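You operate a simulated robot arm through the tools that you are given. There is no shell and no other tool.

Carry out the task below with a simulated two-armed robot. There is one attempt and no reset: what you move stays moved.

TASK
Set the blue rail's brackets with the 360 mm bar and lock them.
Fine: slacken the red knob first, lay the bar between the brackets, push the yellow bracket up to it, tighten the knob, then lay the bar back on the table.

Only the result counts: the job must be done as asked and must still hold three seconds after the hand-in. Knocking over, shifting, dropping, spilling or breaking anything else fails it.

THE ROBOT
Two 6-joint arms with two-finger parallel grippers on one trunk that stands fixed in place. Base frame: the origin is at the foot of the trunk, x ahead of it, y to its left, z up; the work surface is at about z = 0.75. Units: m, rad, N and s.
The left shoulder is at [0.08, 0.216, 1.55], the right one opposite. With the tool pointing down near the work surface each hand reaches from about 0.1 to 0.64 m from the base axis, measured 20 degrees to its own side. Payload 3.43 kg a hand.
Tool frame (each hand has its own): the origin (TCP) lies between the finger pads and is the grasp point; the fingertips stand 0.03 m ahead of it; z points along the fingers, y is the line along which they close. The gripper opens to 0.094 m. The fingers are 0.028 m wide and 0.01 m thick; the gripper's body (0.05 by 0.096 m) begins 0.055 m behind the TCP.
Orientation is that of the tool frame in the base frame, as a unit quaternion [w, x, y, z]. With the fingers straight down and closing along the base's y, the tool's x points along the base's -x, its y along +y and its z along -z.

THE INTERFACE
- The arms move only by the tool move_arm. It takes "left_deltas", "right_deltas" or both (then of equal length, played together; a hand with none holds still); each is a list of rows, each an object of numbers (a shift or turn left out is 0, a gripper value left out holds the last): "rx", "ry", "rz": the turn, a rotation vector about the tool's x, y, z in rad; "dx", "dy", "dz": the shift along the tool's x, y, z in m; "grip": the opening, from 0 (shut) to 1 (fully open). In form: [{"rx": .., "ry": .., "rz": .., "dx": .., "dy": .., "dz": .., "grip": ..}, ...]. A call has 1 to 20 rows; each row shifts and turns the commanded pose from where the row before left it, along the tool's axes as they then stand. A row lasts 0.2 s, in which the tool goes at most 0.05 m and 0.15 rad; a call with a longer step from one row to the next is refused whole, and so is a gripper value outside its range. A pose out of reach is approached as far as the arm can. The call stops where the force on the tool passes 40 N (or 10 N more than at its start, if that is more) or the arm is blocked; 0.2 s more then pass. Each finger travels about 0.072 m/s and halts on what it meets, pressing with about 28 N; the grip force reading is that of the motor and also rises with nothing between the fingers. The clock runs only during rows and for 0.2 s after the last one: add rows that do not move to give the fingers time. The reply holds the time, the measured pose of the TCP, the force on the tool along the base axes, the opening and the grip force, in the units named above and with some noise, with the torque about the TCP (base axes, N m) and any sound that the robot's microphone picked up.
- Cameras (640 x 400 px; columns grow to the right, rows downward): "scene" is now at [0.0962, -0.0057, 1.7042]; the picture's right is [-0.04, -1.00, 0.00], its down [-0.84, 0.03, -0.55] and it looks along [0.54, -0.02, -0.84] (base axes); focal length 371 px, centre (320, 200). "left" rides on the left gripper at [0.076, -0.014, -0.103] in its tool frame; the picture's right is [0.18, 0.98, 0.00], its down [-0.75, 0.14, -0.64] and it looks along [-0.63, 0.12, 0.77] (tool axes); focal length 243 px, centre (320, 200). "right" rides on the right gripper at [0.076, 0.014, -0.103] in its tool frame; the picture's right is [-0.18, 0.98, 0.00], its down [-0.75, -0.14, -0.64] and it looks along [-0.63, -0.12, 0.77] (tool axes); focal length 243 px, centre (320, 200). There is no depth. A picture from a camera that has moved, and an enlarged one, comes with that camera's place and axes in the base frame and with its lens. The place of the scene camera against the robot may be out by one fixed shift of up to 0.012 m in any direction.
- grab_frame(camera): a new picture of that camera. It takes no simulated time.
- lift_body(by): slides the trunk up (or, below 0, down) by that many m; the arms and the scene camera ride with it, the base frame stays. It gives what a move gives, with no picture.
- turn_head(pan, tilt): turns the head with the scene camera to pan (to the left, within 1.501 rad either way) and tilt (down, from -0.506 to 1.204), counted from straight ahead of the robot. It gives what a move gives.
- zoom(camera, box): a new picture of the part [left, top, right, bottom] of that camera's present view, enlarged. It takes no simulated time.
- hand_in(): hands the job in; it is judged then, once.

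Places have to be worked out from the pictures, the camera data and where the tool is seen. Open the grippers and draw the arms clear of the work before you hand the job in, unless the task says otherwise.

The tools are called after "Call:" as name(argument=value, ...) on one line, values as JSON. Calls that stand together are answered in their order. move_arm: Moves the arms, as the interface text tells. Its arguments: {"type":"object","properties":{"left_deltas":{"type":"array","items":{"type":"object","properties":{"rx":{"type":"number"},"ry":{"type":"number"},"rz":{"type":"number"},"dx":{"type":"number"},"dy":{"type":"number"},"dz":{"type":"number"},"grip":{"type":"number"}}}},"right_deltas":{"type":"array","items":{"type":"object","properties":{"rx":{"type":"number"},"ry":{"type":"number"},"rz":{"type":"number"},"dx":{"type":"number"},"dy":{"type":"number"},"dz":{"type":"number"},"grip":{"type":"number"}}}}},"required":[]} The other tools are called the same way: lift_body (by) slides the trunk up or down; turn_head (pan, tilt) turns the head that bears the scene camera; grab_frame (camera) takes a picture; zoom (camera, box) takes an enlarged picture of a part of a camera's view; hand_in () hands the job in.

At the start:

```text
clock: 0.0
left_tcp_pos: [0.6194, 0.1509, 1.0661]
left_tool_rot: [0.001, 0.001, 1.0, 0.0]
left_force: [0.1, -0.6, 0.0]
left_moment: [0.0, -0.04, 0.0]
left_gripper_width: 0.0939
left_grip_force: 0.1
right_tcp_pos: [0.591, -0.2972, 1.043]
right_tool_rot: [0.0, 0.0, 1.0, 0.0]
right_force: [1.2, 0.0, -0.2]
right_moment: [0.02, -0.01, -0.01]
right_gripper_width: 0.0938
right_grip_force: 0.1
trunk travel left (down, up): [-0.78, 0.06]
head pan, tilt: [-0.037, 0.995]
```

scene: 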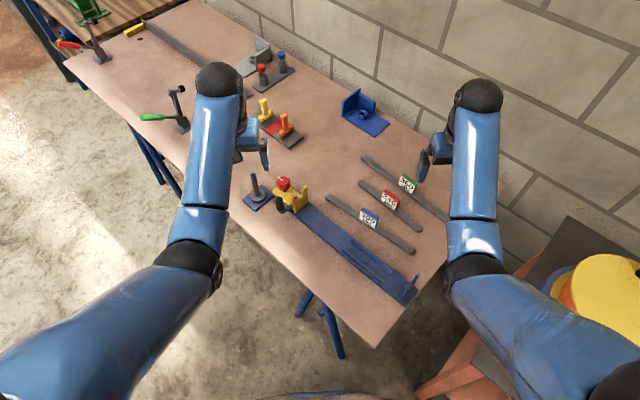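
right: 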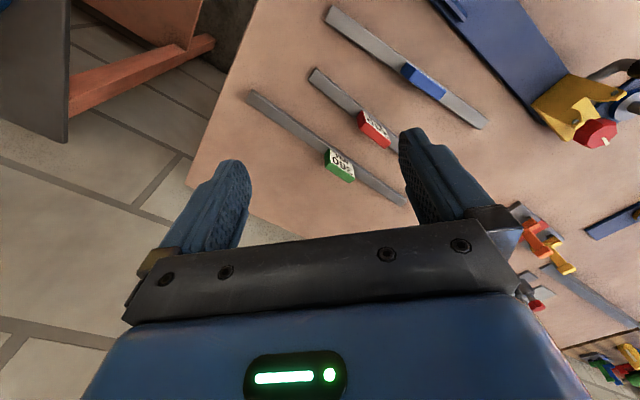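
left: 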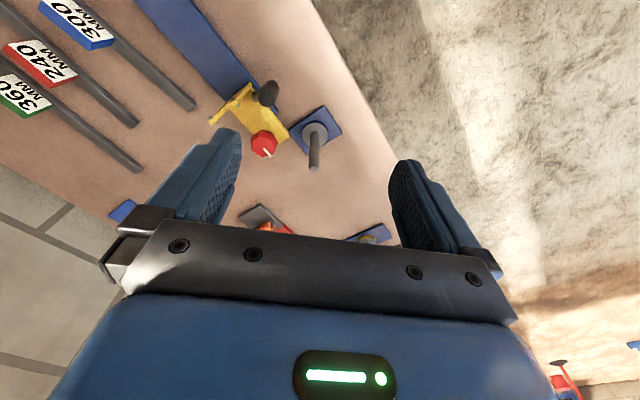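

I see a blue rail with a yellow bracket (red knob) near its left end, and three bars tagged blue (300), red (240), green (360). I'll take enlarged looks before planning.

Call:
zoom(camera="scene", box=[230, 150, 430, 310])

Call:
zoom(camera="scene", box=[340, 140, 460, 230])

Call:
zoom(camera="left", box=[0, 0, 360, 230])

Call:
zoom(camera="right", box=[220, 0, 640, 240])

```text
2.50 times, centred on (330, 230) of scene
camera zoom: at [0.0962, -0.0057, 1.7042], right [-0.04, -1.0, 0.0], down [-0.84, 0.03, -0.55], along [0.54, -0.02, -0.84], focal length 927 px, centre (295, 125)
```

zoom: 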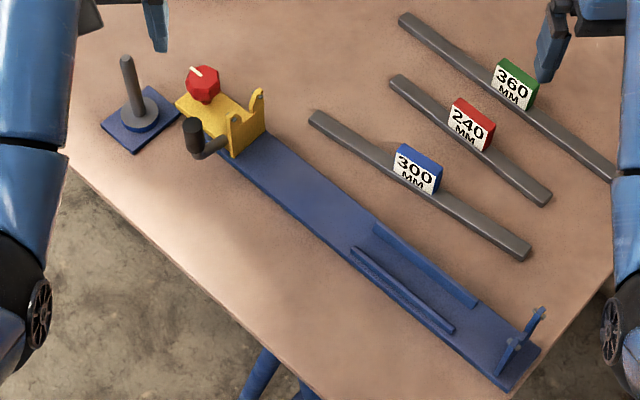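

```text
4.44 times, centred on (400, 185) of scene
camera zoom: at [0.0962, -0.0057, 1.7042], right [-0.04, -1.0, 0.0], down [-0.84, 0.03, -0.55], along [0.54, -0.02, -0.84], focal length 1648 px, centre (-36, 267)
```

zoom: 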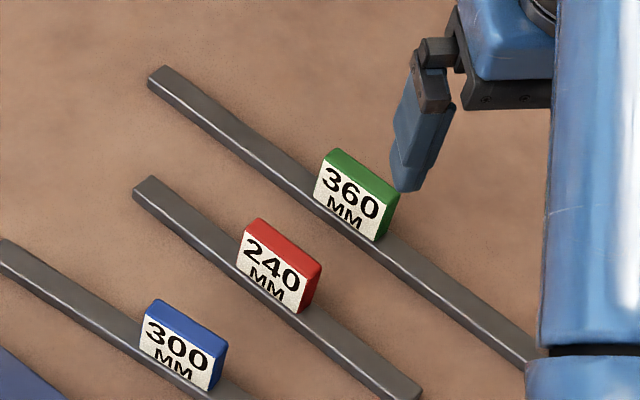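

```text
1.74 times, centred on (180, 115) of left
camera zoom: at [0.5434, 0.1376, 1.1694], right [-0.18, 0.98, 0.0], down [0.75, 0.14, 0.64], along [0.63, 0.12, -0.77], focal length 422 px, centre (564, 348)
```

zoom: 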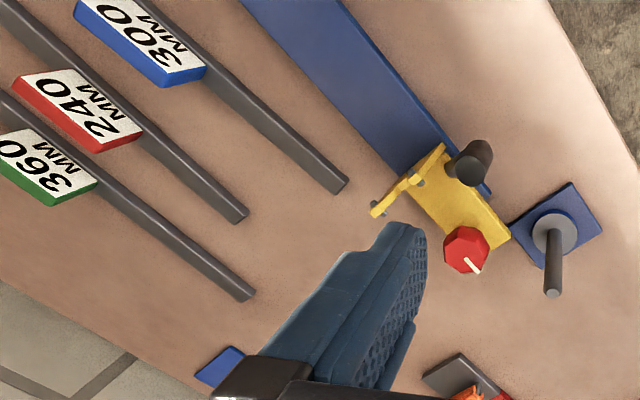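

```text
1.52 times, centred on (430, 120) of right
camera zoom: at [0.5161, -0.283, 1.1453], right [0.18, 0.98, 0.0], down [0.75, -0.14, 0.64], along [0.63, -0.12, -0.77], focal length 370 px, centre (152, 322)
```

zoom: 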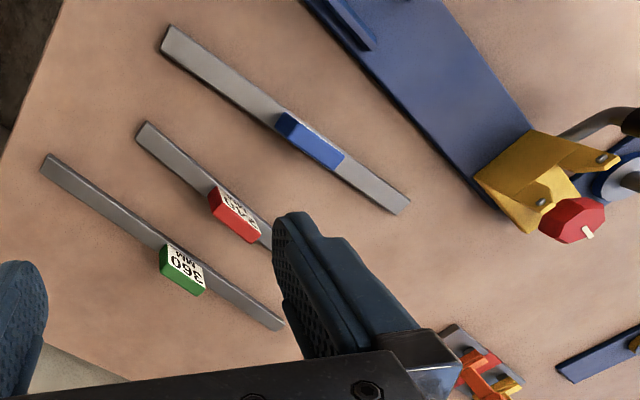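

The 360 bar (green tag) is the farthest of the three. The knob sits at roughly (0.73, 0.08), the bar centre near (0.72, -0.29) and the rail at about 45°. These are beyond the tool-down reach at this height, so I'll raise the hands and then lower the trunk to gain reach.

Call:
move_arm(left_deltas=[{"dz": -0.045}, {"dz": -0.045}, {"dz": -0.045}, {"dz": -0.045}, {"dz": -0.045}], right_deltas=[{"dz": -0.045}, {"dz": -0.045}, {"dz": -0.045}, {"dz": -0.045}, {"dz": -0.045}])

```text
clock: 1.2
left_tcp_pos: [0.7223, 0.1374, 1.2227]
left_tool_rot: [-0.001, -0.001, 1.0, 0.001]
left_force: [-1.0, -0.2, -0.8]
left_moment: [-0.01, 0.03, -0.02]
left_gripper_width: 0.0943
left_grip_force: 0.0
left hand out of reach, approached as far as the arm can: row 1, 2, 3, 4, 5
right_tcp_pos: [0.6977, -0.3178, 1.1725]
right_tool_rot: [0.0, 0.0, 1.0, 0.0]
right_force: [-0.6, 0.4, -0.6]
right_moment: [0.02, -0.01, 0.01]
right_gripper_width: 0.094
right_grip_force: 0.1
right hand out of reach, approached as far as the arm can: row 1, 2, 3, 4, 5
trunk travel left (down, up): [-0.78, 0.06]
head pan, tilt: [-0.037, 0.995]
```

The hands rose but were deflected outward (a joint limit at that height), now at z≈1.22/1.17. I'll lower the trunk by 0.2 now, which still leaves the hands well above the table.

Call:
lift_body(by=-0.2)

Call:
grab_frame(camera="scene")

Call:
grab_frame(camera="left")

Call:
grab_frame(camera="right")

```text
clock: 3.4
left_tcp_pos: [0.7228, 0.1383, 1.0233]
left_tool_rot: [0.001, 0.0, 1.0, 0.0]
left_force: [0.3, 0.1, 0.5]
left_moment: [0.0, -0.02, 0.0]
left_gripper_width: 0.0942
left_grip_force: 0.2
right_tcp_pos: [0.6952, -0.3169, 0.9728]
right_tool_rot: [0.0, 0.0, 1.0, 0.0]
right_force: [-0.4, -0.8, 1.1]
right_moment: [0.02, -0.06, 0.0]
right_gripper_width: 0.0939
right_grip_force: 0.1
trunk travel left (down, up): [-0.58, 0.26]
head pan, tilt: [-0.037, 0.995]
```

```text
taken
camera scene: at [0.0961, -0.0057, 1.5042], right [-0.04, -1.0, 0.0], down [-0.84, 0.03, -0.55], along [0.54, -0.02, -0.84], focal length 371 px, centre (320, 200)
```

scene: 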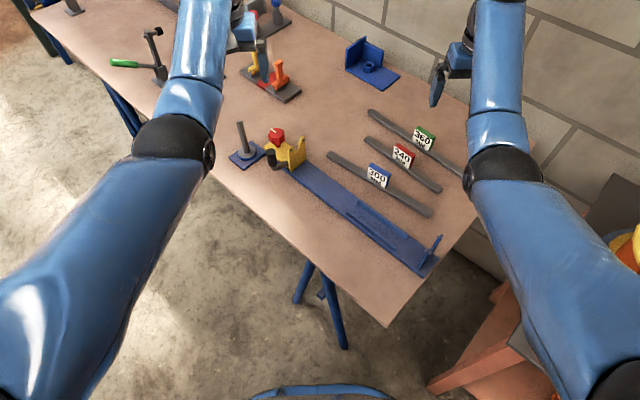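

```text
taken
camera left: at [0.6457, 0.1249, 1.1268], right [-0.18, 0.98, 0.0], down [0.75, 0.14, 0.64], along [0.63, 0.12, -0.77], focal length 243 px, centre (320, 200)
```

left: 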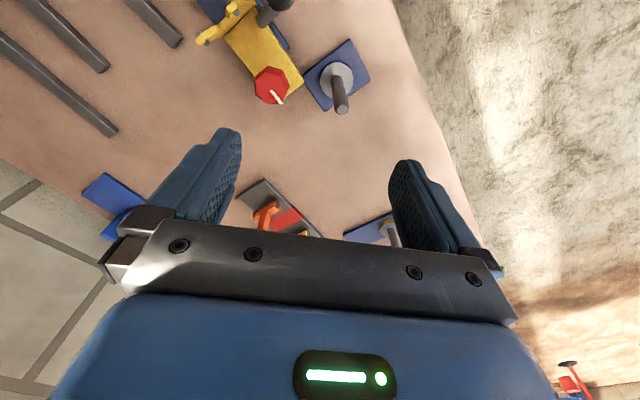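

```text
taken
camera right: at [0.6213, -0.302, 1.0753], right [0.18, 0.98, 0.0], down [0.75, -0.14, 0.64], along [0.63, -0.12, -0.77], focal length 243 px, centre (320, 200)
```

right: 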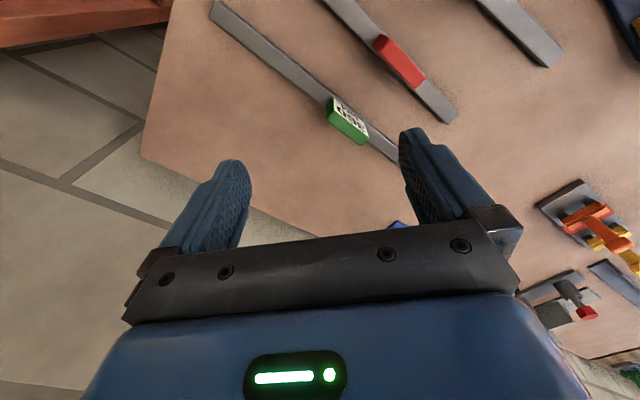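

The trunk is lower and views are good. I'll zoom in on the bar's tag, the yellow bracket with knob, and the rail for exact geometry.

Call:
zoom(camera="right", box=[200, 0, 480, 175])

Call:
zoom(camera="left", box=[160, 0, 400, 150])

Call:
zoom(camera="scene", box=[220, 110, 320, 180])

Call:
zoom(camera="scene", box=[320, 170, 460, 280])

```text
2.29 times, centred on (340, 88) of right
camera zoom: at [0.6213, -0.302, 1.0753], right [0.18, 0.98, 0.0], down [0.75, -0.14, 0.64], along [0.63, -0.12, -0.77], focal length 555 px, centre (274, 457)
```

zoom: 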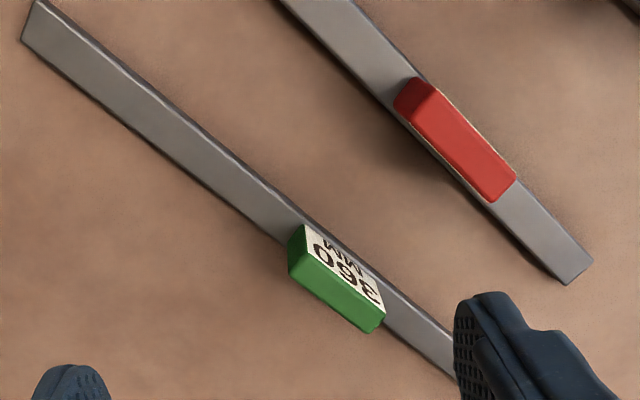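

```text
2.67 times, centred on (280, 75) of left
camera zoom: at [0.6457, 0.1249, 1.1268], right [-0.18, 0.98, 0.0], down [0.75, 0.14, 0.64], along [0.63, 0.12, -0.77], focal length 647 px, centre (427, 533)
```

zoom: 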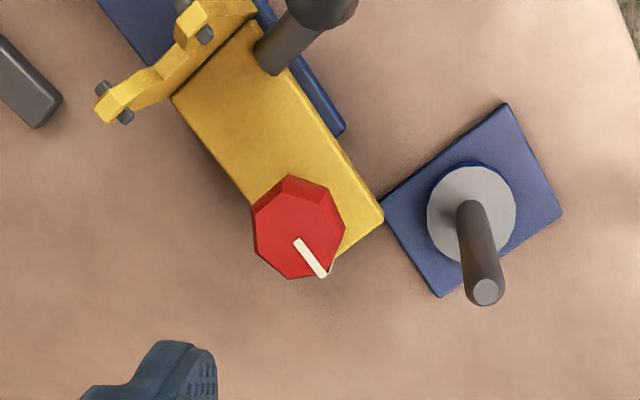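

```text
5.71 times, centred on (270, 145) of scene
camera zoom: at [0.0961, -0.0057, 1.5042], right [-0.04, -1.0, 0.0], down [-0.84, 0.03, -0.55], along [0.54, -0.02, -0.84], focal length 2118 px, centre (606, 514)
```

zoom: 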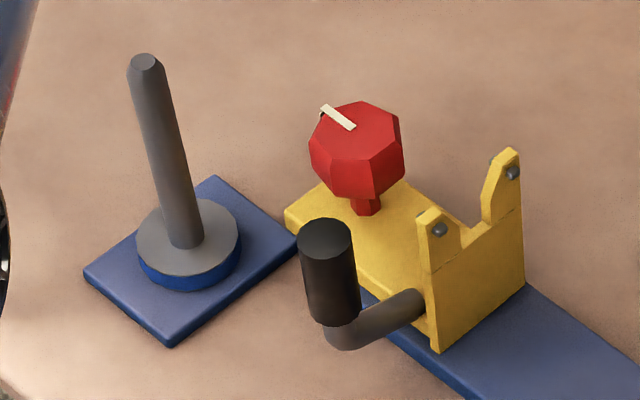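

```text
3.64 times, centred on (390, 225) of scene
camera zoom: at [0.0961, -0.0057, 1.5042], right [-0.04, -1.0, 0.0], down [-0.84, 0.03, -0.55], along [0.54, -0.02, -0.84], focal length 1348 px, centre (66, 109)
```

zoom: 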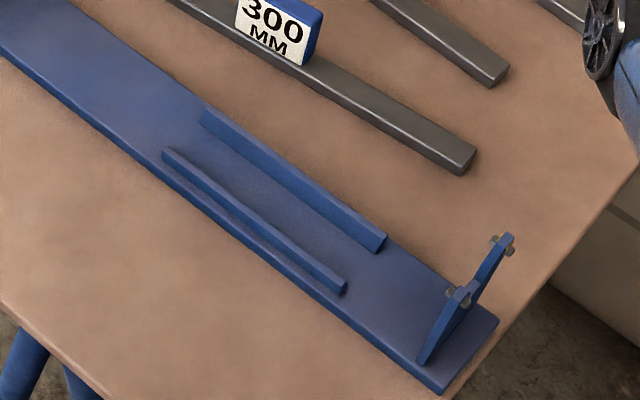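

From two left-camera views the knob sits near (0.735, 0.081) with its top at z≈0.82, on a carriage whose face plate is near (0.684, 0.026). I'll move the left hand above the knob and see how deltas map after the earlier reach clipping.

Call:
move_arm(left_deltas=[{"dx": -0.006, "dy": -0.028, "dz": 0.025}, {"dx": -0.006, "dy": -0.028, "dz": 0.025}])

```text
clock: 4.0
left_tcp_pos: [0.733, 0.0806, 0.9741]
left_tool_rot: [0.0, 0.0, 1.0, 0.001]
left_force: [0.4, -0.1, 0.3]
left_moment: [-0.02, 0.02, 0.0]
left_gripper_width: 0.0942
left_grip_force: 0.1
right_tcp_pos: [0.6967, -0.3172, 0.973]
right_tool_rot: [-0.001, -0.001, 1.0, 0.001]
right_force: [0.0, 0.6, -0.1]
right_moment: [-0.03, 0.0, 0.0]
right_gripper_width: 0.0938
right_grip_force: 0.1
trunk travel left (down, up): [-0.58, 0.26]
head pan, tilt: [-0.037, 0.995]
```

Deltas work from the actual pose. Now I look down from above the knob.

Call:
grab_frame(camera="left")

Call:
zoom(camera="left", box=[200, 0, 440, 150])

Call:
zoom(camera="scene", box=[190, 80, 350, 190])

```text
taken
camera left: at [0.6569, 0.0668, 1.0772], right [-0.18, 0.98, 0.0], down [0.75, 0.14, 0.64], along [0.63, 0.12, -0.77], focal length 243 px, centre (320, 200)
```

left: 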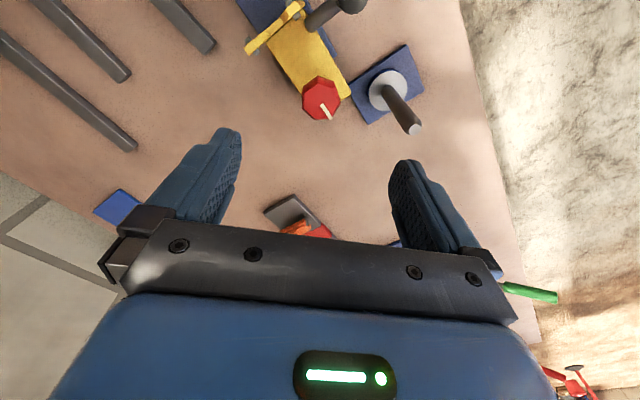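

```text
2.67 times, centred on (320, 75) of left
camera zoom: at [0.6569, 0.0668, 1.0772], right [-0.18, 0.98, 0.0], down [0.75, 0.14, 0.64], along [0.63, 0.12, -0.77], focal length 647 px, centre (320, 533)
```

zoom: 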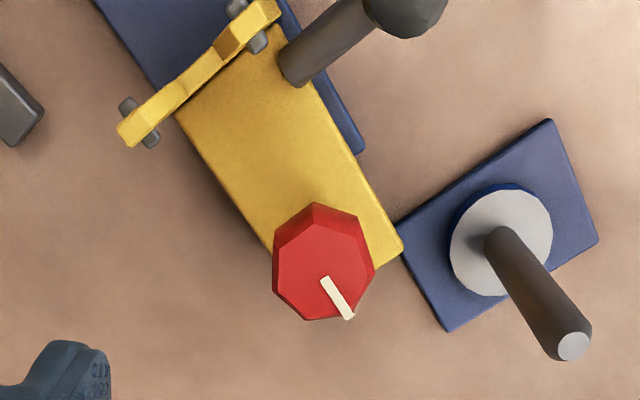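

```text
3.64 times, centred on (270, 135) of scene
camera zoom: at [0.0968, -0.0072, 1.5042], right [-0.04, -1.0, 0.0], down [-0.84, 0.03, -0.54], along [0.54, -0.02, -0.84], focal length 1348 px, centre (502, 436)
```

zoom: 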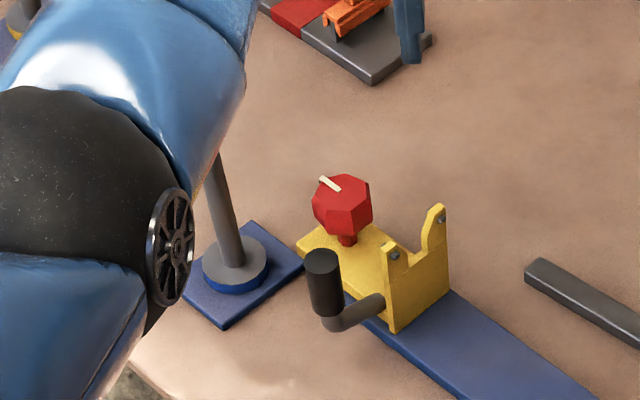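

The knob's top is at about (0.734, 0.080, 0.817), straight under the left TCP, and its head spans roughly z 0.785–0.817. I'll pre-turn the hand clockwise (about +0.75 rad around tool z), narrow the fingers slightly and come lower to check.

Call:
move_arm(left_deltas=[{"rz": 0.15, "dz": 0.015, "grip": 0.75}, {"rz": 0.15, "dz": 0.015}, {"rz": 0.15, "dz": 0.015}, {"rz": 0.15, "dz": 0.015}, {"rz": 0.15, "dz": 0.015}])

Call:
grab_frame(camera="left")

Call:
zoom(camera="scene", box=[190, 80, 350, 190])

```text
clock: 5.2
left_tcp_pos: [0.7342, 0.0833, 0.8976]
left_tool_rot: [0.0, 0.368, 0.93, 0.001]
left_force: [0.8, 0.3, 1.3]
left_moment: [0.0, -0.04, -0.02]
left_gripper_width: 0.0704
left_grip_force: 0.0
right_tcp_pos: [0.6959, -0.3152, 0.971]
right_tool_rot: [0.0, -0.001, 1.0, 0.0]
right_force: [0.1, -0.4, 1.2]
right_moment: [-0.02, 0.0, 0.04]
right_gripper_width: 0.0941
right_grip_force: 0.2
trunk travel left (down, up): [-0.58, 0.26]
head pan, tilt: [-0.037, 0.995]
```

```text
taken
camera left: at [0.6675, 0.1252, 1.0004], right [0.54, 0.84, 0.0], down [0.65, -0.41, 0.64], along [0.54, -0.34, -0.77], focal length 243 px, centre (320, 200)
```

left: 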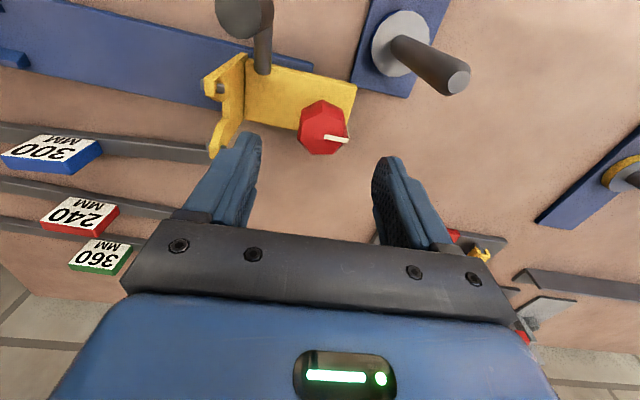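

```text
3.64 times, centred on (270, 135) of scene
camera zoom: at [0.0966, -0.0058, 1.5042], right [-0.04, -1.0, 0.0], down [-0.84, 0.03, -0.54], along [0.54, -0.02, -0.84], focal length 1348 px, centre (502, 436)
```

zoom: 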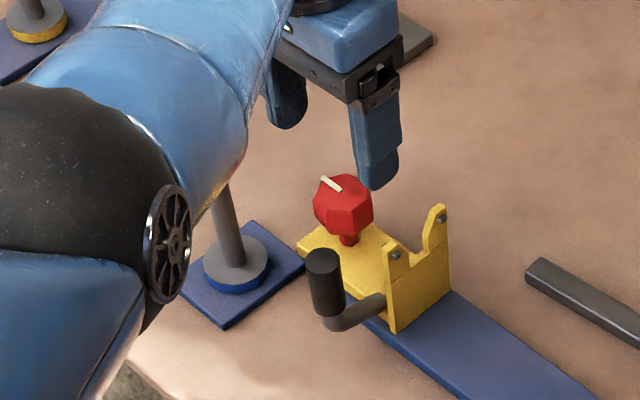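

The knob lies right under the TCP (column 323, expected row), with fingers now closing along the rail direction, clear of post and handle. I'll descend to z≈0.80 with the fingers straddling the knob.

Call:
move_arm(left_deltas=[{"dz": 0.03}, {"dz": 0.03}, {"dz": 0.025}, {"dz": 0.012}])

Call:
grab_frame(camera="left")

Call:
grab_frame(camera="scene")

```text
clock: 6.2
left_tcp_pos: [0.7127, 0.0865, 0.8174]
left_tool_rot: [0.009, 0.366, 0.931, 0.001]
left_force: [10.0, 1.4, 33.8]
left_moment: [-0.73, 0.89, 0.18]
left_gripper_width: 0.069
left_grip_force: 0.1
left hand out of reach, approached as far as the arm can: row 1, 2, 3, 4
right_tcp_pos: [0.6933, -0.3165, 0.9753]
right_tool_rot: [0.001, 0.0, 1.0, 0.0]
right_force: [0.7, -0.6, 0.2]
right_moment: [0.0, -0.02, 0.02]
right_gripper_width: 0.094
right_grip_force: 0.1
trunk travel left (down, up): [-0.58, 0.26]
head pan, tilt: [-0.037, 0.995]
```

```text
taken
camera left: at [0.6445, 0.129, 0.9191], right [0.53, 0.85, 0.01], down [0.64, -0.41, 0.65], along [0.56, -0.34, -0.76], focal length 243 px, centre (320, 200)
```

left: 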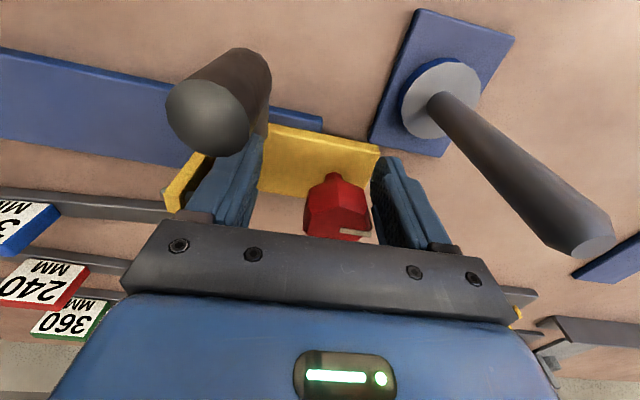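

```text
taken
camera scene: at [0.0916, -0.0061, 1.5052], right [-0.04, -1.0, 0.0], down [-0.84, 0.03, -0.55], along [0.55, -0.02, -0.84], focal length 371 px, centre (320, 200)
```

scene: 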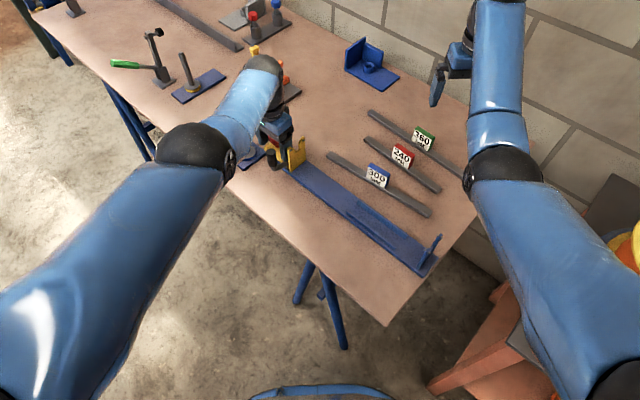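

The arm ran out of reach, was pulled in to x=0.713 and is pressing on something (34 N up). I'll back straight up at once.

Call:
move_arm(left_deltas=[{"dz": -0.03}, {"dz": -0.04}, {"dz": -0.04}])

Call:
grab_frame(camera="left")

Call:
zoom(camera="scene", box=[190, 80, 350, 190])

```text
clock: 7.0
left_tcp_pos: [0.7121, 0.087, 0.9185]
left_tool_rot: [0.0, 0.367, 0.93, 0.0]
left_force: [1.0, 0.2, -0.6]
left_moment: [-0.01, -0.03, -0.01]
left_gripper_width: 0.0705
left_grip_force: 0.0
right_tcp_pos: [0.6957, -0.3177, 0.9715]
right_tool_rot: [0.0, 0.0, 1.0, 0.001]
right_force: [0.8, 0.3, 0.4]
right_moment: [0.04, -0.02, 0.02]
right_gripper_width: 0.0941
right_grip_force: 0.1
trunk travel left (down, up): [-0.58, 0.26]
head pan, tilt: [-0.037, 0.995]
```

```text
taken
camera left: at [0.6457, 0.1303, 1.0214], right [0.54, 0.84, 0.0], down [0.65, -0.41, 0.64], along [0.54, -0.34, -0.77], focal length 243 px, centre (320, 200)
```

left: 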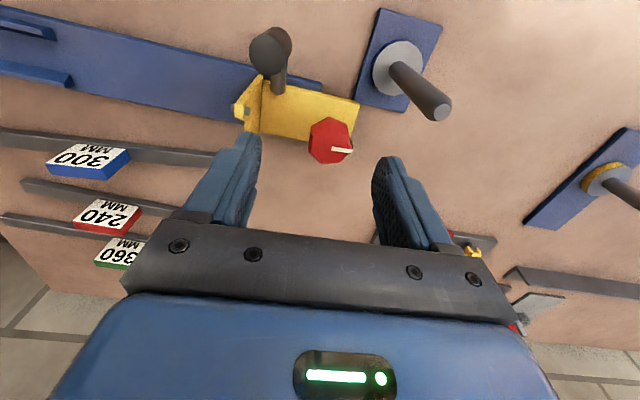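

```text
3.64 times, centred on (270, 135) of scene
camera zoom: at [0.0967, -0.0059, 1.504], right [-0.04, -1.0, 0.0], down [-0.84, 0.03, -0.54], along [0.54, -0.02, -0.84], focal length 1348 px, centre (502, 436)
```

zoom: 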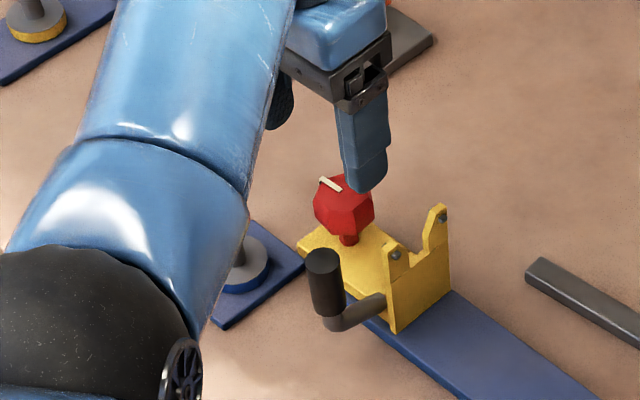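

The bracket appears unmoved. I need the shoulders lower to reach that far, so I'll raise the left hand and lower the trunk another 0.12.

Call:
move_arm(left_deltas=[{"dz": -0.04}, {"dz": -0.04}, {"dz": -0.03}], right_deltas=[{"dz": -0.02}, {"dz": -0.02}, {"dz": -0.02}])

Call:
lift_body(by=-0.12)

Call:
grab_frame(camera="left")

Call:
grab_frame(camera="scene")

```text
clock: 7.8
left_tcp_pos: [0.7151, 0.0842, 1.0274]
left_tool_rot: [0.0, 0.365, 0.931, 0.001]
left_force: [0.2, -0.1, 0.0]
left_moment: [0.0, -0.03, -0.01]
left_gripper_width: 0.0703
left_grip_force: 0.1
left hand out of reach, approached as far as the arm can: row 3
right_tcp_pos: [0.7182, -0.3196, 1.0228]
right_tool_rot: [0.0, 0.0, 1.0, 0.001]
right_force: [0.8, -0.8, -0.6]
right_moment: [0.0, -0.01, -0.03]
right_gripper_width: 0.0941
right_grip_force: 0.1
right hand out of reach, approached as far as the arm can: row 1, 2, 3
trunk travel left (down, up): [-0.58, 0.26]
head pan, tilt: [-0.037, 0.995]
```

```text
clock: 9.3
left_tcp_pos: [0.715, 0.0838, 0.906]
left_tool_rot: [0.0, 0.366, 0.931, 0.0]
left_force: [0.7, -0.5, -0.9]
left_moment: [0.01, -0.02, 0.01]
left_gripper_width: 0.0704
left_grip_force: 0.1
right_tcp_pos: [0.719, -0.3201, 0.9027]
right_tool_rot: [0.0, 0.0, 1.0, 0.001]
right_force: [1.0, -0.3, 0.5]
right_moment: [0.01, 0.0, -0.01]
right_gripper_width: 0.0938
right_grip_force: 0.1
trunk travel left (down, up): [-0.46, 0.38]
head pan, tilt: [-0.037, 0.995]
```

```text
taken
camera left: at [0.6488, 0.1273, 1.01], right [0.53, 0.84, 0.0], down [0.65, -0.41, 0.64], along [0.54, -0.34, -0.77], focal length 243 px, centre (320, 200)
```

left: 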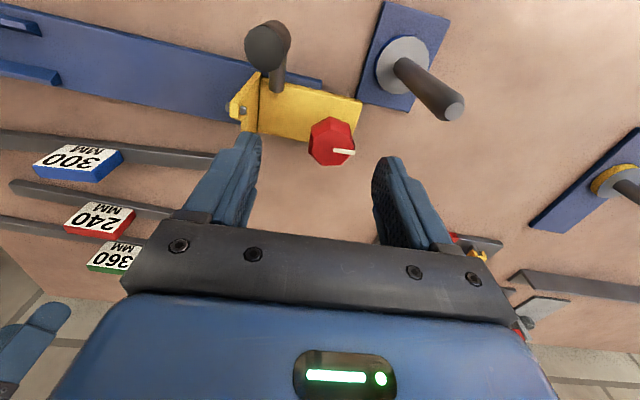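

```text
taken
camera scene: at [0.096, -0.0057, 1.3843], right [-0.04, -1.0, 0.0], down [-0.84, 0.03, -0.55], along [0.54, -0.02, -0.84], focal length 371 px, centre (320, 200)
```

scene: 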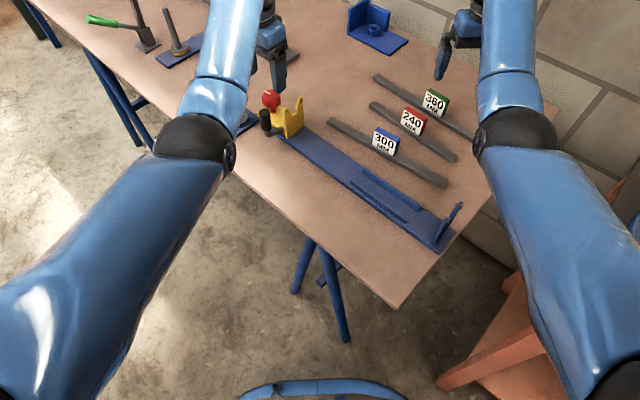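

The left hand is at (0.715, 0.084, 0.906); the knob is about 19 mm farther in x. I'll shift over it and drop a little to check alignment.

Call:
move_arm(left_deltas=[{"dx": -0.0166, "dy": 0.01}, {"dz": 0.02}, {}])

Call:
grab_frame(camera="left")

```text
clock: 10.1
left_tcp_pos: [0.7355, 0.0806, 0.887]
left_tool_rot: [0.001, 0.365, 0.931, 0.0]
left_force: [0.8, 0.0, 0.2]
left_moment: [0.01, -0.02, -0.01]
left_gripper_width: 0.0704
left_grip_force: 0.1
right_tcp_pos: [0.7192, -0.3194, 0.9035]
right_tool_rot: [0.0, 0.0, 1.0, 0.0]
right_force: [0.1, 0.1, 0.2]
right_moment: [-0.01, 0.01, 0.0]
right_gripper_width: 0.094
right_grip_force: 0.0
trunk travel left (down, up): [-0.46, 0.38]
head pan, tilt: [-0.037, 0.995]
```

```text
taken
camera left: at [0.6685, 0.1226, 0.9899], right [0.53, 0.84, 0.0], down [0.65, -0.41, 0.64], along [0.54, -0.34, -0.77], focal length 243 px, centre (320, 200)
```

left: 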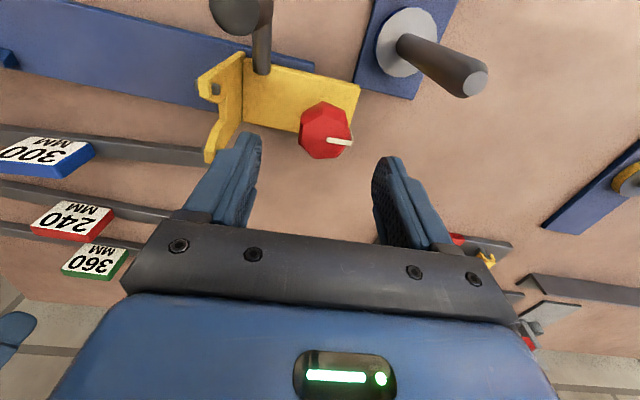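

Alignment is good except the knob is ~4 mm toward +tool-y. I'll correct that and descend to z≈0.80.

Call:
move_arm(left_deltas=[{"dy": 0.004}, {"dz": 0.03}, {"dz": 0.03}, {"dz": 0.024}, {}])

Call:
grab_frame(camera="left")

Call:
zoom(camera="scene", box=[210, 60, 350, 160])

```text
clock: 11.3
left_tcp_pos: [0.7345, 0.0833, 0.8059]
left_tool_rot: [0.002, 0.366, 0.931, 0.001]
left_force: [1.2, 0.9, 19.2]
left_moment: [-0.33, 0.68, -0.01]
left_gripper_width: 0.0703
left_grip_force: 0.1
right_tcp_pos: [0.7174, -0.3185, 0.9045]
right_tool_rot: [0.001, 0.0, 1.0, -0.001]
right_force: [-0.1, 0.6, 0.3]
right_moment: [0.01, 0.01, 0.0]
right_gripper_width: 0.0942
right_grip_force: 0.0
trunk travel left (down, up): [-0.46, 0.38]
head pan, tilt: [-0.037, 0.995]
```

```text
taken
camera left: at [0.6692, 0.1258, 0.9091], right [0.53, 0.85, 0.0], down [0.64, -0.41, 0.65], along [0.55, -0.34, -0.76], focal length 243 px, centre (320, 200)
```

left: 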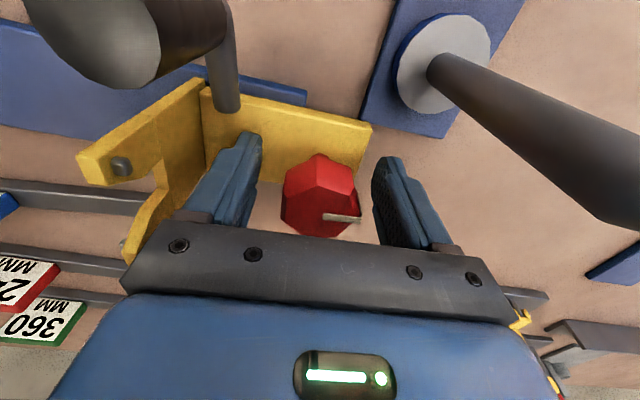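

```text
4.00 times, centred on (280, 110) of scene
camera zoom: at [0.0937, -0.0059, 1.3847], right [-0.04, -1.0, 0.0], down [-0.84, 0.03, -0.55], along [0.55, -0.02, -0.84], focal length 1483 px, centre (480, 560)
```

zoom: 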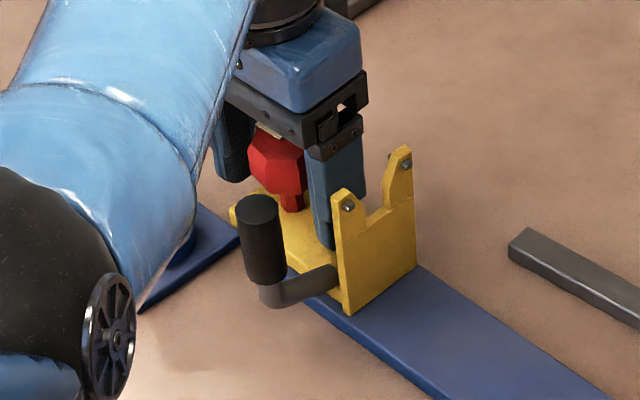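

The fingertips touched the carriage plate (top ≈ 0.776). I'll lift 7 mm and close on the knob.

Call:
move_arm(left_deltas=[{"dz": -0.007}, {"grip": 0.3}, {"grip": 0.2}, {"grip": 0.1}, {"grip": 0.1}])

Call:
grab_frame(camera="left")

```text
clock: 12.5
left_tcp_pos: [0.7372, 0.0836, 0.8052]
left_tool_rot: [-0.002, 0.367, 0.93, 0.0]
left_force: [4.2, -3.0, -10.5]
left_moment: [0.09, 0.01, -0.01]
left_gripper_width: 0.042
left_grip_force: 45.6
right_tcp_pos: [0.72, -0.3197, 0.9009]
right_tool_rot: [0.0, 0.0, 1.0, -0.001]
right_force: [-0.3, -0.5, 0.1]
right_moment: [0.01, -0.04, 0.02]
right_gripper_width: 0.0939
right_grip_force: 0.0
trunk travel left (down, up): [-0.46, 0.38]
head pan, tilt: [-0.037, 0.995]
```

```text
taken
camera left: at [0.6712, 0.1251, 0.9104], right [0.54, 0.84, 0.0], down [0.65, -0.41, 0.64], along [0.54, -0.34, -0.77], focal length 243 px, centre (320, 200)
```

left: 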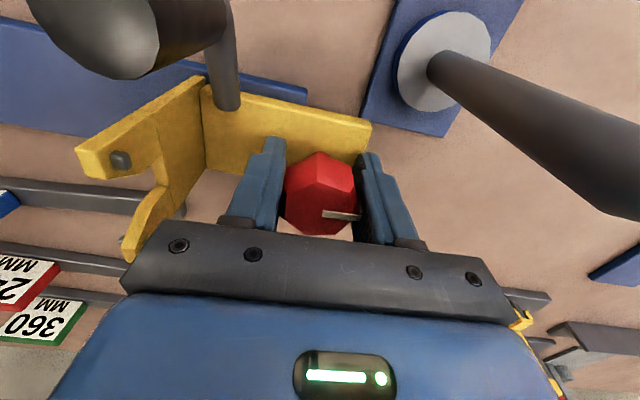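

Knob gripped at 42 mm. Now I turn it counter-clockwise (rz negative) in moderate steps and watch the torque and sounds.

Call:
move_arm(left_deltas=[{"rz": -0.08}, {"rz": -0.08}, {"rz": -0.08}, {"rz": -0.08}])

Call:
grab_frame(camera="left")

```text
clock: 13.5
left_tcp_pos: [0.7371, 0.0825, 0.8064]
left_tool_rot: [-0.002, 0.213, 0.977, -0.001]
left_force: [-3.4, -8.4, -15.4]
left_moment: [0.07, -0.02, -0.04]
left_gripper_width: 0.042
left_grip_force: 45.2
right_tcp_pos: [0.7187, -0.3201, 0.901]
right_tool_rot: [-0.001, 0.0, 1.0, 0.0]
right_force: [0.2, 0.1, -0.3]
right_moment: [0.01, -0.03, 0.0]
right_gripper_width: 0.094
right_grip_force: 0.0
trunk travel left (down, up): [-0.46, 0.38]
head pan, tilt: [-0.037, 0.995]
```

```text
taken
camera left: at [0.6616, 0.1021, 0.9105], right [0.24, 0.97, 0.0], down [0.75, -0.19, 0.64], along [0.62, -0.16, -0.77], focal length 243 px, centre (320, 200)
```

left: 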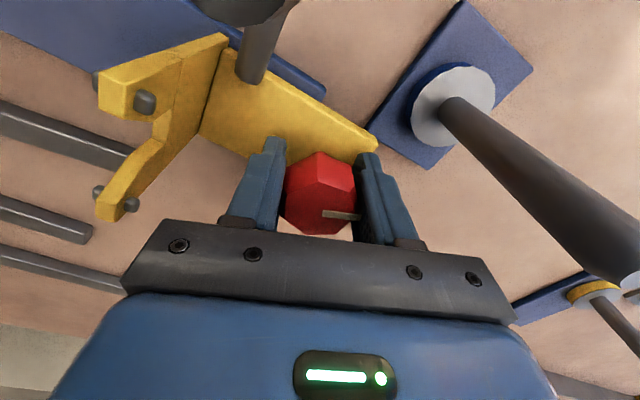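

The knob is turning with the hand (pointer stays fixed relative to the fingers). I'll continue counter-clockwise and watch for a change or sound.

Call:
move_arm(left_deltas=[{"rz": -0.1}, {"rz": -0.1}, {"rz": -0.1}, {"rz": -0.1}, {"rz": -0.1}, {"rz": -0.1}, {"rz": -0.1}])

Call:
grab_frame(camera="left")

```text
clock: 15.1
left_tcp_pos: [0.7379, 0.0817, 0.8074]
left_tool_rot: [-0.003, -0.135, 0.991, 0.001]
left_force: [-11.8, -17.3, -23.0]
left_moment: [-0.06, 0.33, 0.01]
left_gripper_width: 0.0416
left_grip_force: 45.5
right_tcp_pos: [0.7206, -0.3214, 0.9002]
right_tool_rot: [-0.001, 0.001, 1.0, 0.001]
right_force: [-0.3, 0.0, 0.8]
right_moment: [0.03, 0.01, -0.02]
right_gripper_width: 0.0942
right_grip_force: 0.0
trunk travel left (down, up): [-0.46, 0.38]
head pan, tilt: [-0.037, 0.995]
```

```text
taken
camera left: at [0.6676, 0.0482, 0.9107], right [-0.44, 0.9, 0.0], down [0.69, 0.34, 0.64], along [0.57, 0.28, -0.77], focal length 243 px, centre (320, 200)
```

left: 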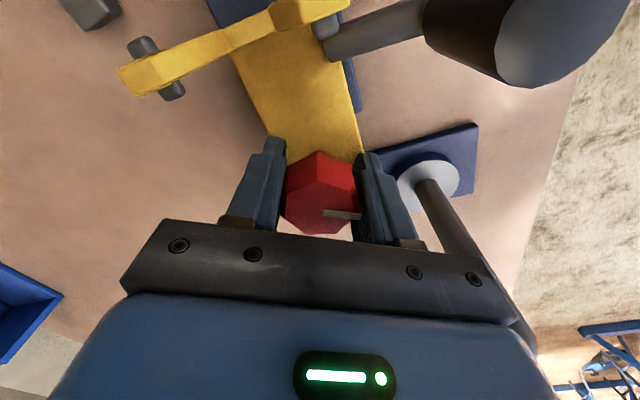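

About 1 rad turned; no sound yet, low torque, but side forces have built up from the grip being slightly off-axis. I'll relax those with a few-mm shift before turning further.

Call:
move_arm(left_deltas=[{"dx": 0.004, "dy": -0.003, "dz": 0.004}, {}])

```text
clock: 15.7
left_tcp_pos: [0.7371, 0.0821, 0.8062]
left_tool_rot: [0.003, -0.136, 0.991, 0.001]
left_force: [7.1, -4.8, -6.1]
left_moment: [0.24, 1.01, -0.02]
left_gripper_width: 0.0417
left_grip_force: 45.1
right_tcp_pos: [0.7213, -0.3185, 0.9002]
right_tool_rot: [0.0, 0.0, 1.0, -0.001]
right_force: [0.2, -0.5, 0.2]
right_moment: [0.03, -0.03, 0.01]
right_gripper_width: 0.094
right_grip_force: 0.0
trunk travel left (down, up): [-0.46, 0.38]
head pan, tilt: [-0.037, 0.995]
```

Side forces are down. I continue counter-clockwise another ~0.7 rad.

Call:
move_arm(left_deltas=[{"rz": -0.1}, {"rz": -0.1}, {"rz": -0.1}, {"rz": -0.1}, {"rz": -0.1}, {"rz": -0.1}, {"rz": -0.1}])

Call:
grab_frame(camera="left")

Call:
zoom(camera="scene", box=[210, 60, 350, 160])

```text
clock: 17.3
left_tcp_pos: [0.7339, 0.0785, 0.8074]
left_tool_rot: [0.001, -0.467, 0.884, -0.001]
left_force: [10.5, -9.3, 9.3]
left_moment: [0.07, 0.14, -1.0]
left_gripper_width: 0.0411
left_grip_force: 45.1
right_tcp_pos: [0.719, -0.323, 0.9034]
right_tool_rot: [0.001, 0.0, 1.0, 0.001]
right_force: [0.3, -0.1, -0.3]
right_moment: [-0.03, 0.02, 0.0]
right_gripper_width: 0.0939
right_grip_force: 0.2
trunk travel left (down, up): [-0.46, 0.38]
head pan, tilt: [-0.037, 0.995]
```

```text
taken
camera left: at [0.7022, 0.0076, 0.9098], right [-0.91, 0.4, 0.0], down [0.31, 0.7, 0.64], along [0.26, 0.59, -0.77], focal length 243 px, centre (320, 200)
```

left: 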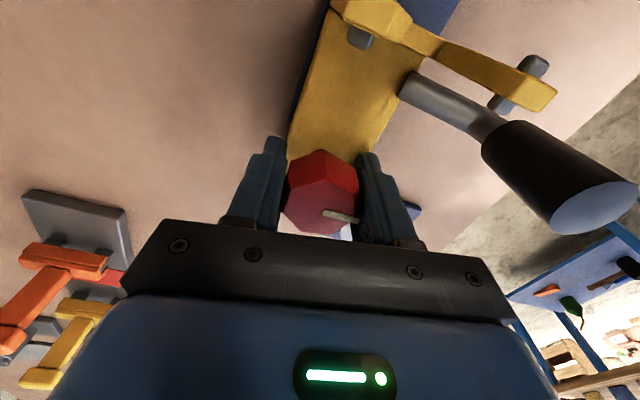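

```text
4.00 times, centred on (280, 110) of scene
camera zoom: at [0.0965, -0.0076, 1.3842], right [-0.04, -1.0, 0.0], down [-0.84, 0.03, -0.54], along [0.54, -0.02, -0.84], focal length 1483 px, centre (480, 560)
```

zoom: 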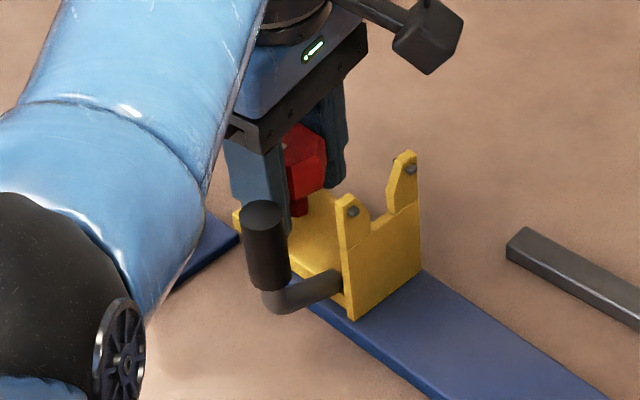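

Torque jumped to -1.0 N·m: the knob reached its slack stop, and there's no force left along the rail (carriage slid ~4 mm freely), so it is slackened. I'll open the fingers moderately and lift the left hand off.

Call:
move_arm(left_deltas=[{"rz": 0.05}, {"grip": 0.5}, {"grip": 0.68}, {"grip": 0.68}, {"dz": -0.03}, {"dz": -0.03}, {"dz": -0.03}])

Call:
grab_frame(camera="left")

Call:
grab_frame(camera="right")

Call:
grab_frame(camera="scene")

```text
clock: 18.9
left_tcp_pos: [0.7345, 0.0805, 0.8964]
left_tool_rot: [0.0, -0.443, 0.896, 0.0]
left_force: [-0.4, -0.5, 0.2]
left_moment: [0.01, -0.01, -0.01]
left_gripper_width: 0.0641
left_grip_force: 0.0
right_tcp_pos: [0.7182, -0.3201, 0.9026]
right_tool_rot: [0.001, 0.001, 1.0, 0.0]
right_force: [-0.1, -0.3, 0.0]
right_moment: [-0.03, -0.02, 0.0]
right_gripper_width: 0.0941
right_grip_force: 0.0
trunk travel left (down, up): [-0.46, 0.38]
head pan, tilt: [-0.037, 0.995]
```

```text
taken
camera left: at [0.6984, 0.0117, 0.9999], right [-0.89, 0.45, 0.0], down [0.34, 0.69, 0.64], along [0.29, 0.57, -0.77], focal length 243 px, centre (320, 200)
```

left: 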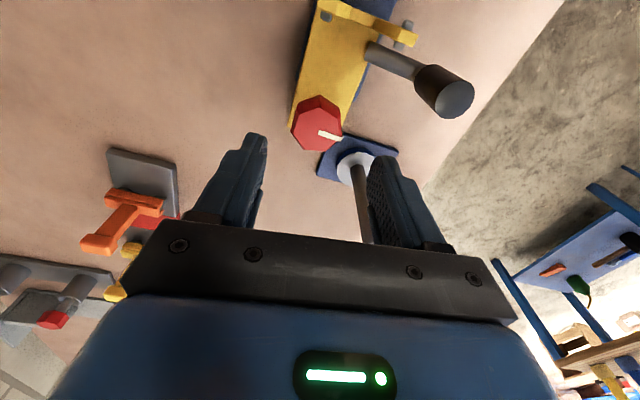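

```text
taken
camera right: at [0.6433, -0.305, 1.0054], right [0.18, 0.98, 0.0], down [0.75, -0.14, 0.64], along [0.63, -0.12, -0.77], focal length 243 px, centre (320, 200)
```

right: 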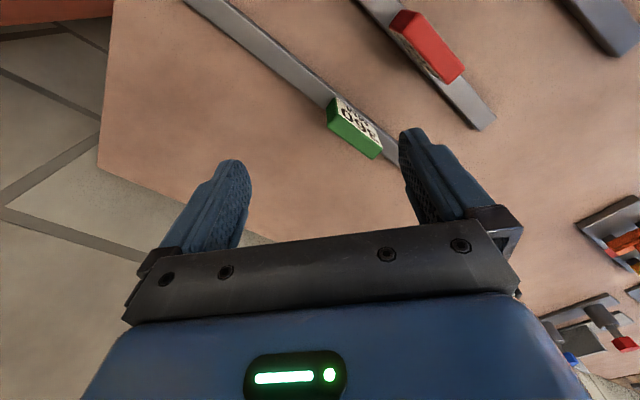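

```text
taken
camera scene: at [0.096, -0.0058, 1.3842], right [-0.04, -1.0, 0.0], down [-0.84, 0.03, -0.55], along [0.54, -0.02, -0.84], focal length 371 px, centre (320, 200)
```

scene: 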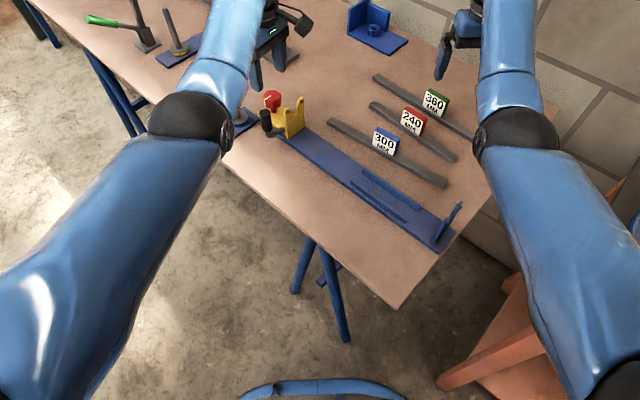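

The knob is released and the left hand is clear. Now I'll look closely at the 360 bar with the right camera.

Call:
zoom(camera="right", box=[170, 0, 420, 165])

Call:
zoom(camera="scene", box=[360, 60, 480, 140])

```text
2.42 times, centred on (295, 82) of right
camera zoom: at [0.6433, -0.305, 1.0054], right [0.18, 0.98, 0.0], down [0.75, -0.14, 0.64], along [0.63, -0.12, -0.77], focal length 588 px, centre (381, 485)
```

zoom: 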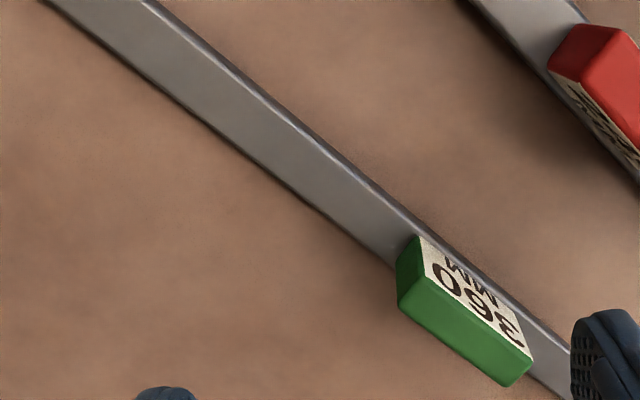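

```text
5.00 times, centred on (420, 100) of scene
camera zoom: at [0.096, -0.0058, 1.3842], right [-0.04, -1.0, 0.0], down [-0.84, 0.03, -0.55], along [0.54, -0.02, -0.84], focal length 1854 px, centre (-180, 700)
```

zoom: 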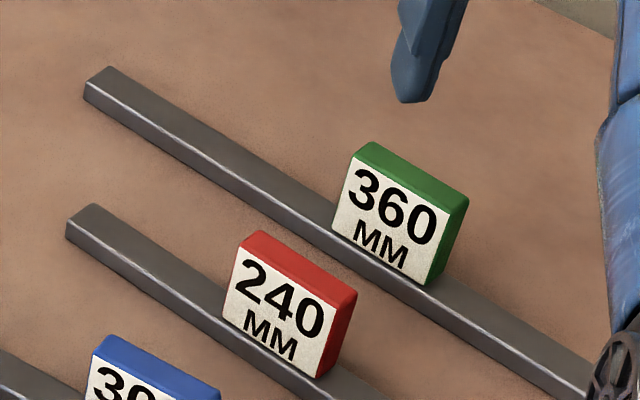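

The bar runs at about 43° with its tag near (0.73, -0.29). The ribs on the rail are too close together for fingers around the bar itself, so I'll hold it by its green tag. I turn the right hand by -0.75 rad to close across the tag and move over it.

Call:
move_arm(right_deltas=[{"dx": -0.015, "dy": 0.031}, {"rz": -0.15}, {"rz": -0.15}, {"rz": -0.15}, {"rz": -0.15}, {"rz": -0.15}, {}])

Call:
grab_frame(camera="right")

Call:
zoom(camera="scene", box=[360, 40, 500, 140])

```text
clock: 20.5
left_tcp_pos: [0.7343, 0.0806, 0.897]
left_tool_rot: [0.0, -0.444, 0.896, 0.0]
left_force: [-1.1, -0.5, -0.9]
left_moment: [-0.01, -0.01, 0.0]
left_gripper_width: 0.0642
left_grip_force: 0.2
right_tcp_pos: [0.7322, -0.2888, 0.9018]
right_tool_rot: [0.0, -0.366, 0.93, 0.001]
right_force: [-0.8, -0.2, -0.1]
right_moment: [0.01, -0.01, -0.02]
right_gripper_width: 0.0943
right_grip_force: 0.1
trunk travel left (down, up): [-0.46, 0.38]
head pan, tilt: [-0.037, 0.995]
```

```text
taken
camera right: at [0.669, -0.3292, 1.0045], right [-0.54, 0.84, 0.0], down [0.65, 0.41, 0.64], along [0.54, 0.34, -0.77], focal length 243 px, centre (320, 200)
```

right: 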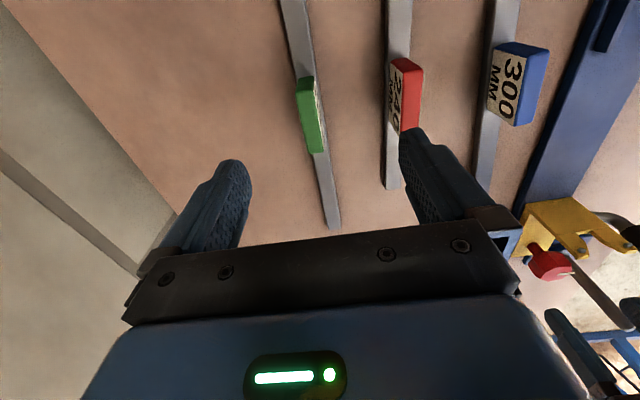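

```text
4.00 times, centred on (430, 90) of scene
camera zoom: at [0.0963, -0.0056, 1.3842], right [-0.04, -1.0, 0.0], down [-0.84, 0.03, -0.54], along [0.54, -0.02, -0.84], focal length 1483 px, centre (-120, 640)
```

zoom: 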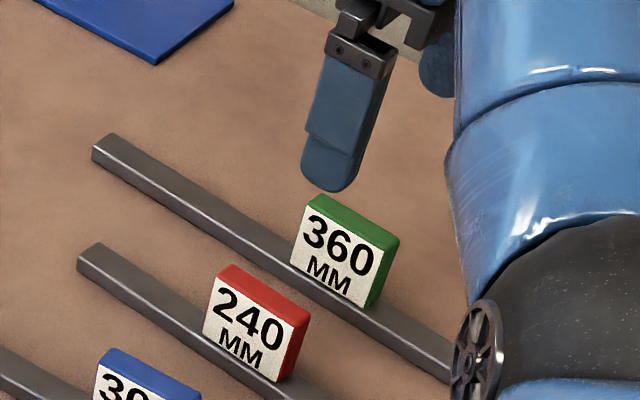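

The tag appears at (311,115), slightly left of the TCP column. I'll zoom for the exact bar angle.

Call:
zoom(camera="right", box=[240, 0, 400, 240])

Call:
zoom(camera="right", box=[260, 60, 380, 160])

```text
1.67 times, centred on (320, 120) of right
camera zoom: at [0.669, -0.3292, 1.0045], right [-0.54, 0.84, 0.0], down [0.65, 0.41, 0.64], along [0.54, 0.34, -0.77], focal length 404 px, centre (320, 333)
```

zoom: 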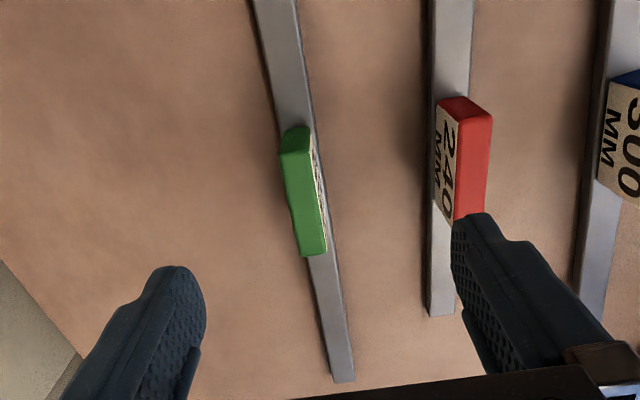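

```text
4.00 times, centred on (320, 110) of right
camera zoom: at [0.669, -0.3292, 1.0045], right [-0.54, 0.84, 0.0], down [0.65, 0.41, 0.64], along [0.54, 0.34, -0.77], focal length 970 px, centre (320, 560)
```

zoom: 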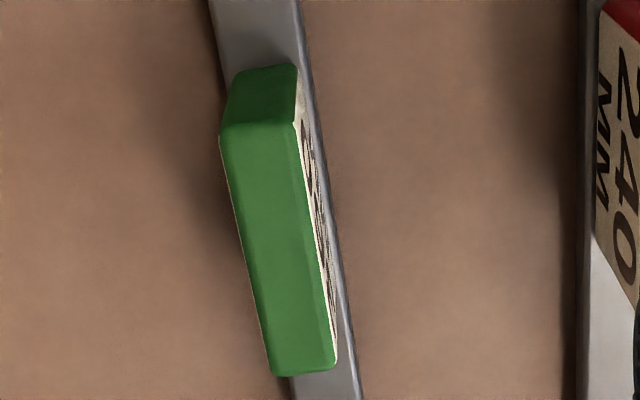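

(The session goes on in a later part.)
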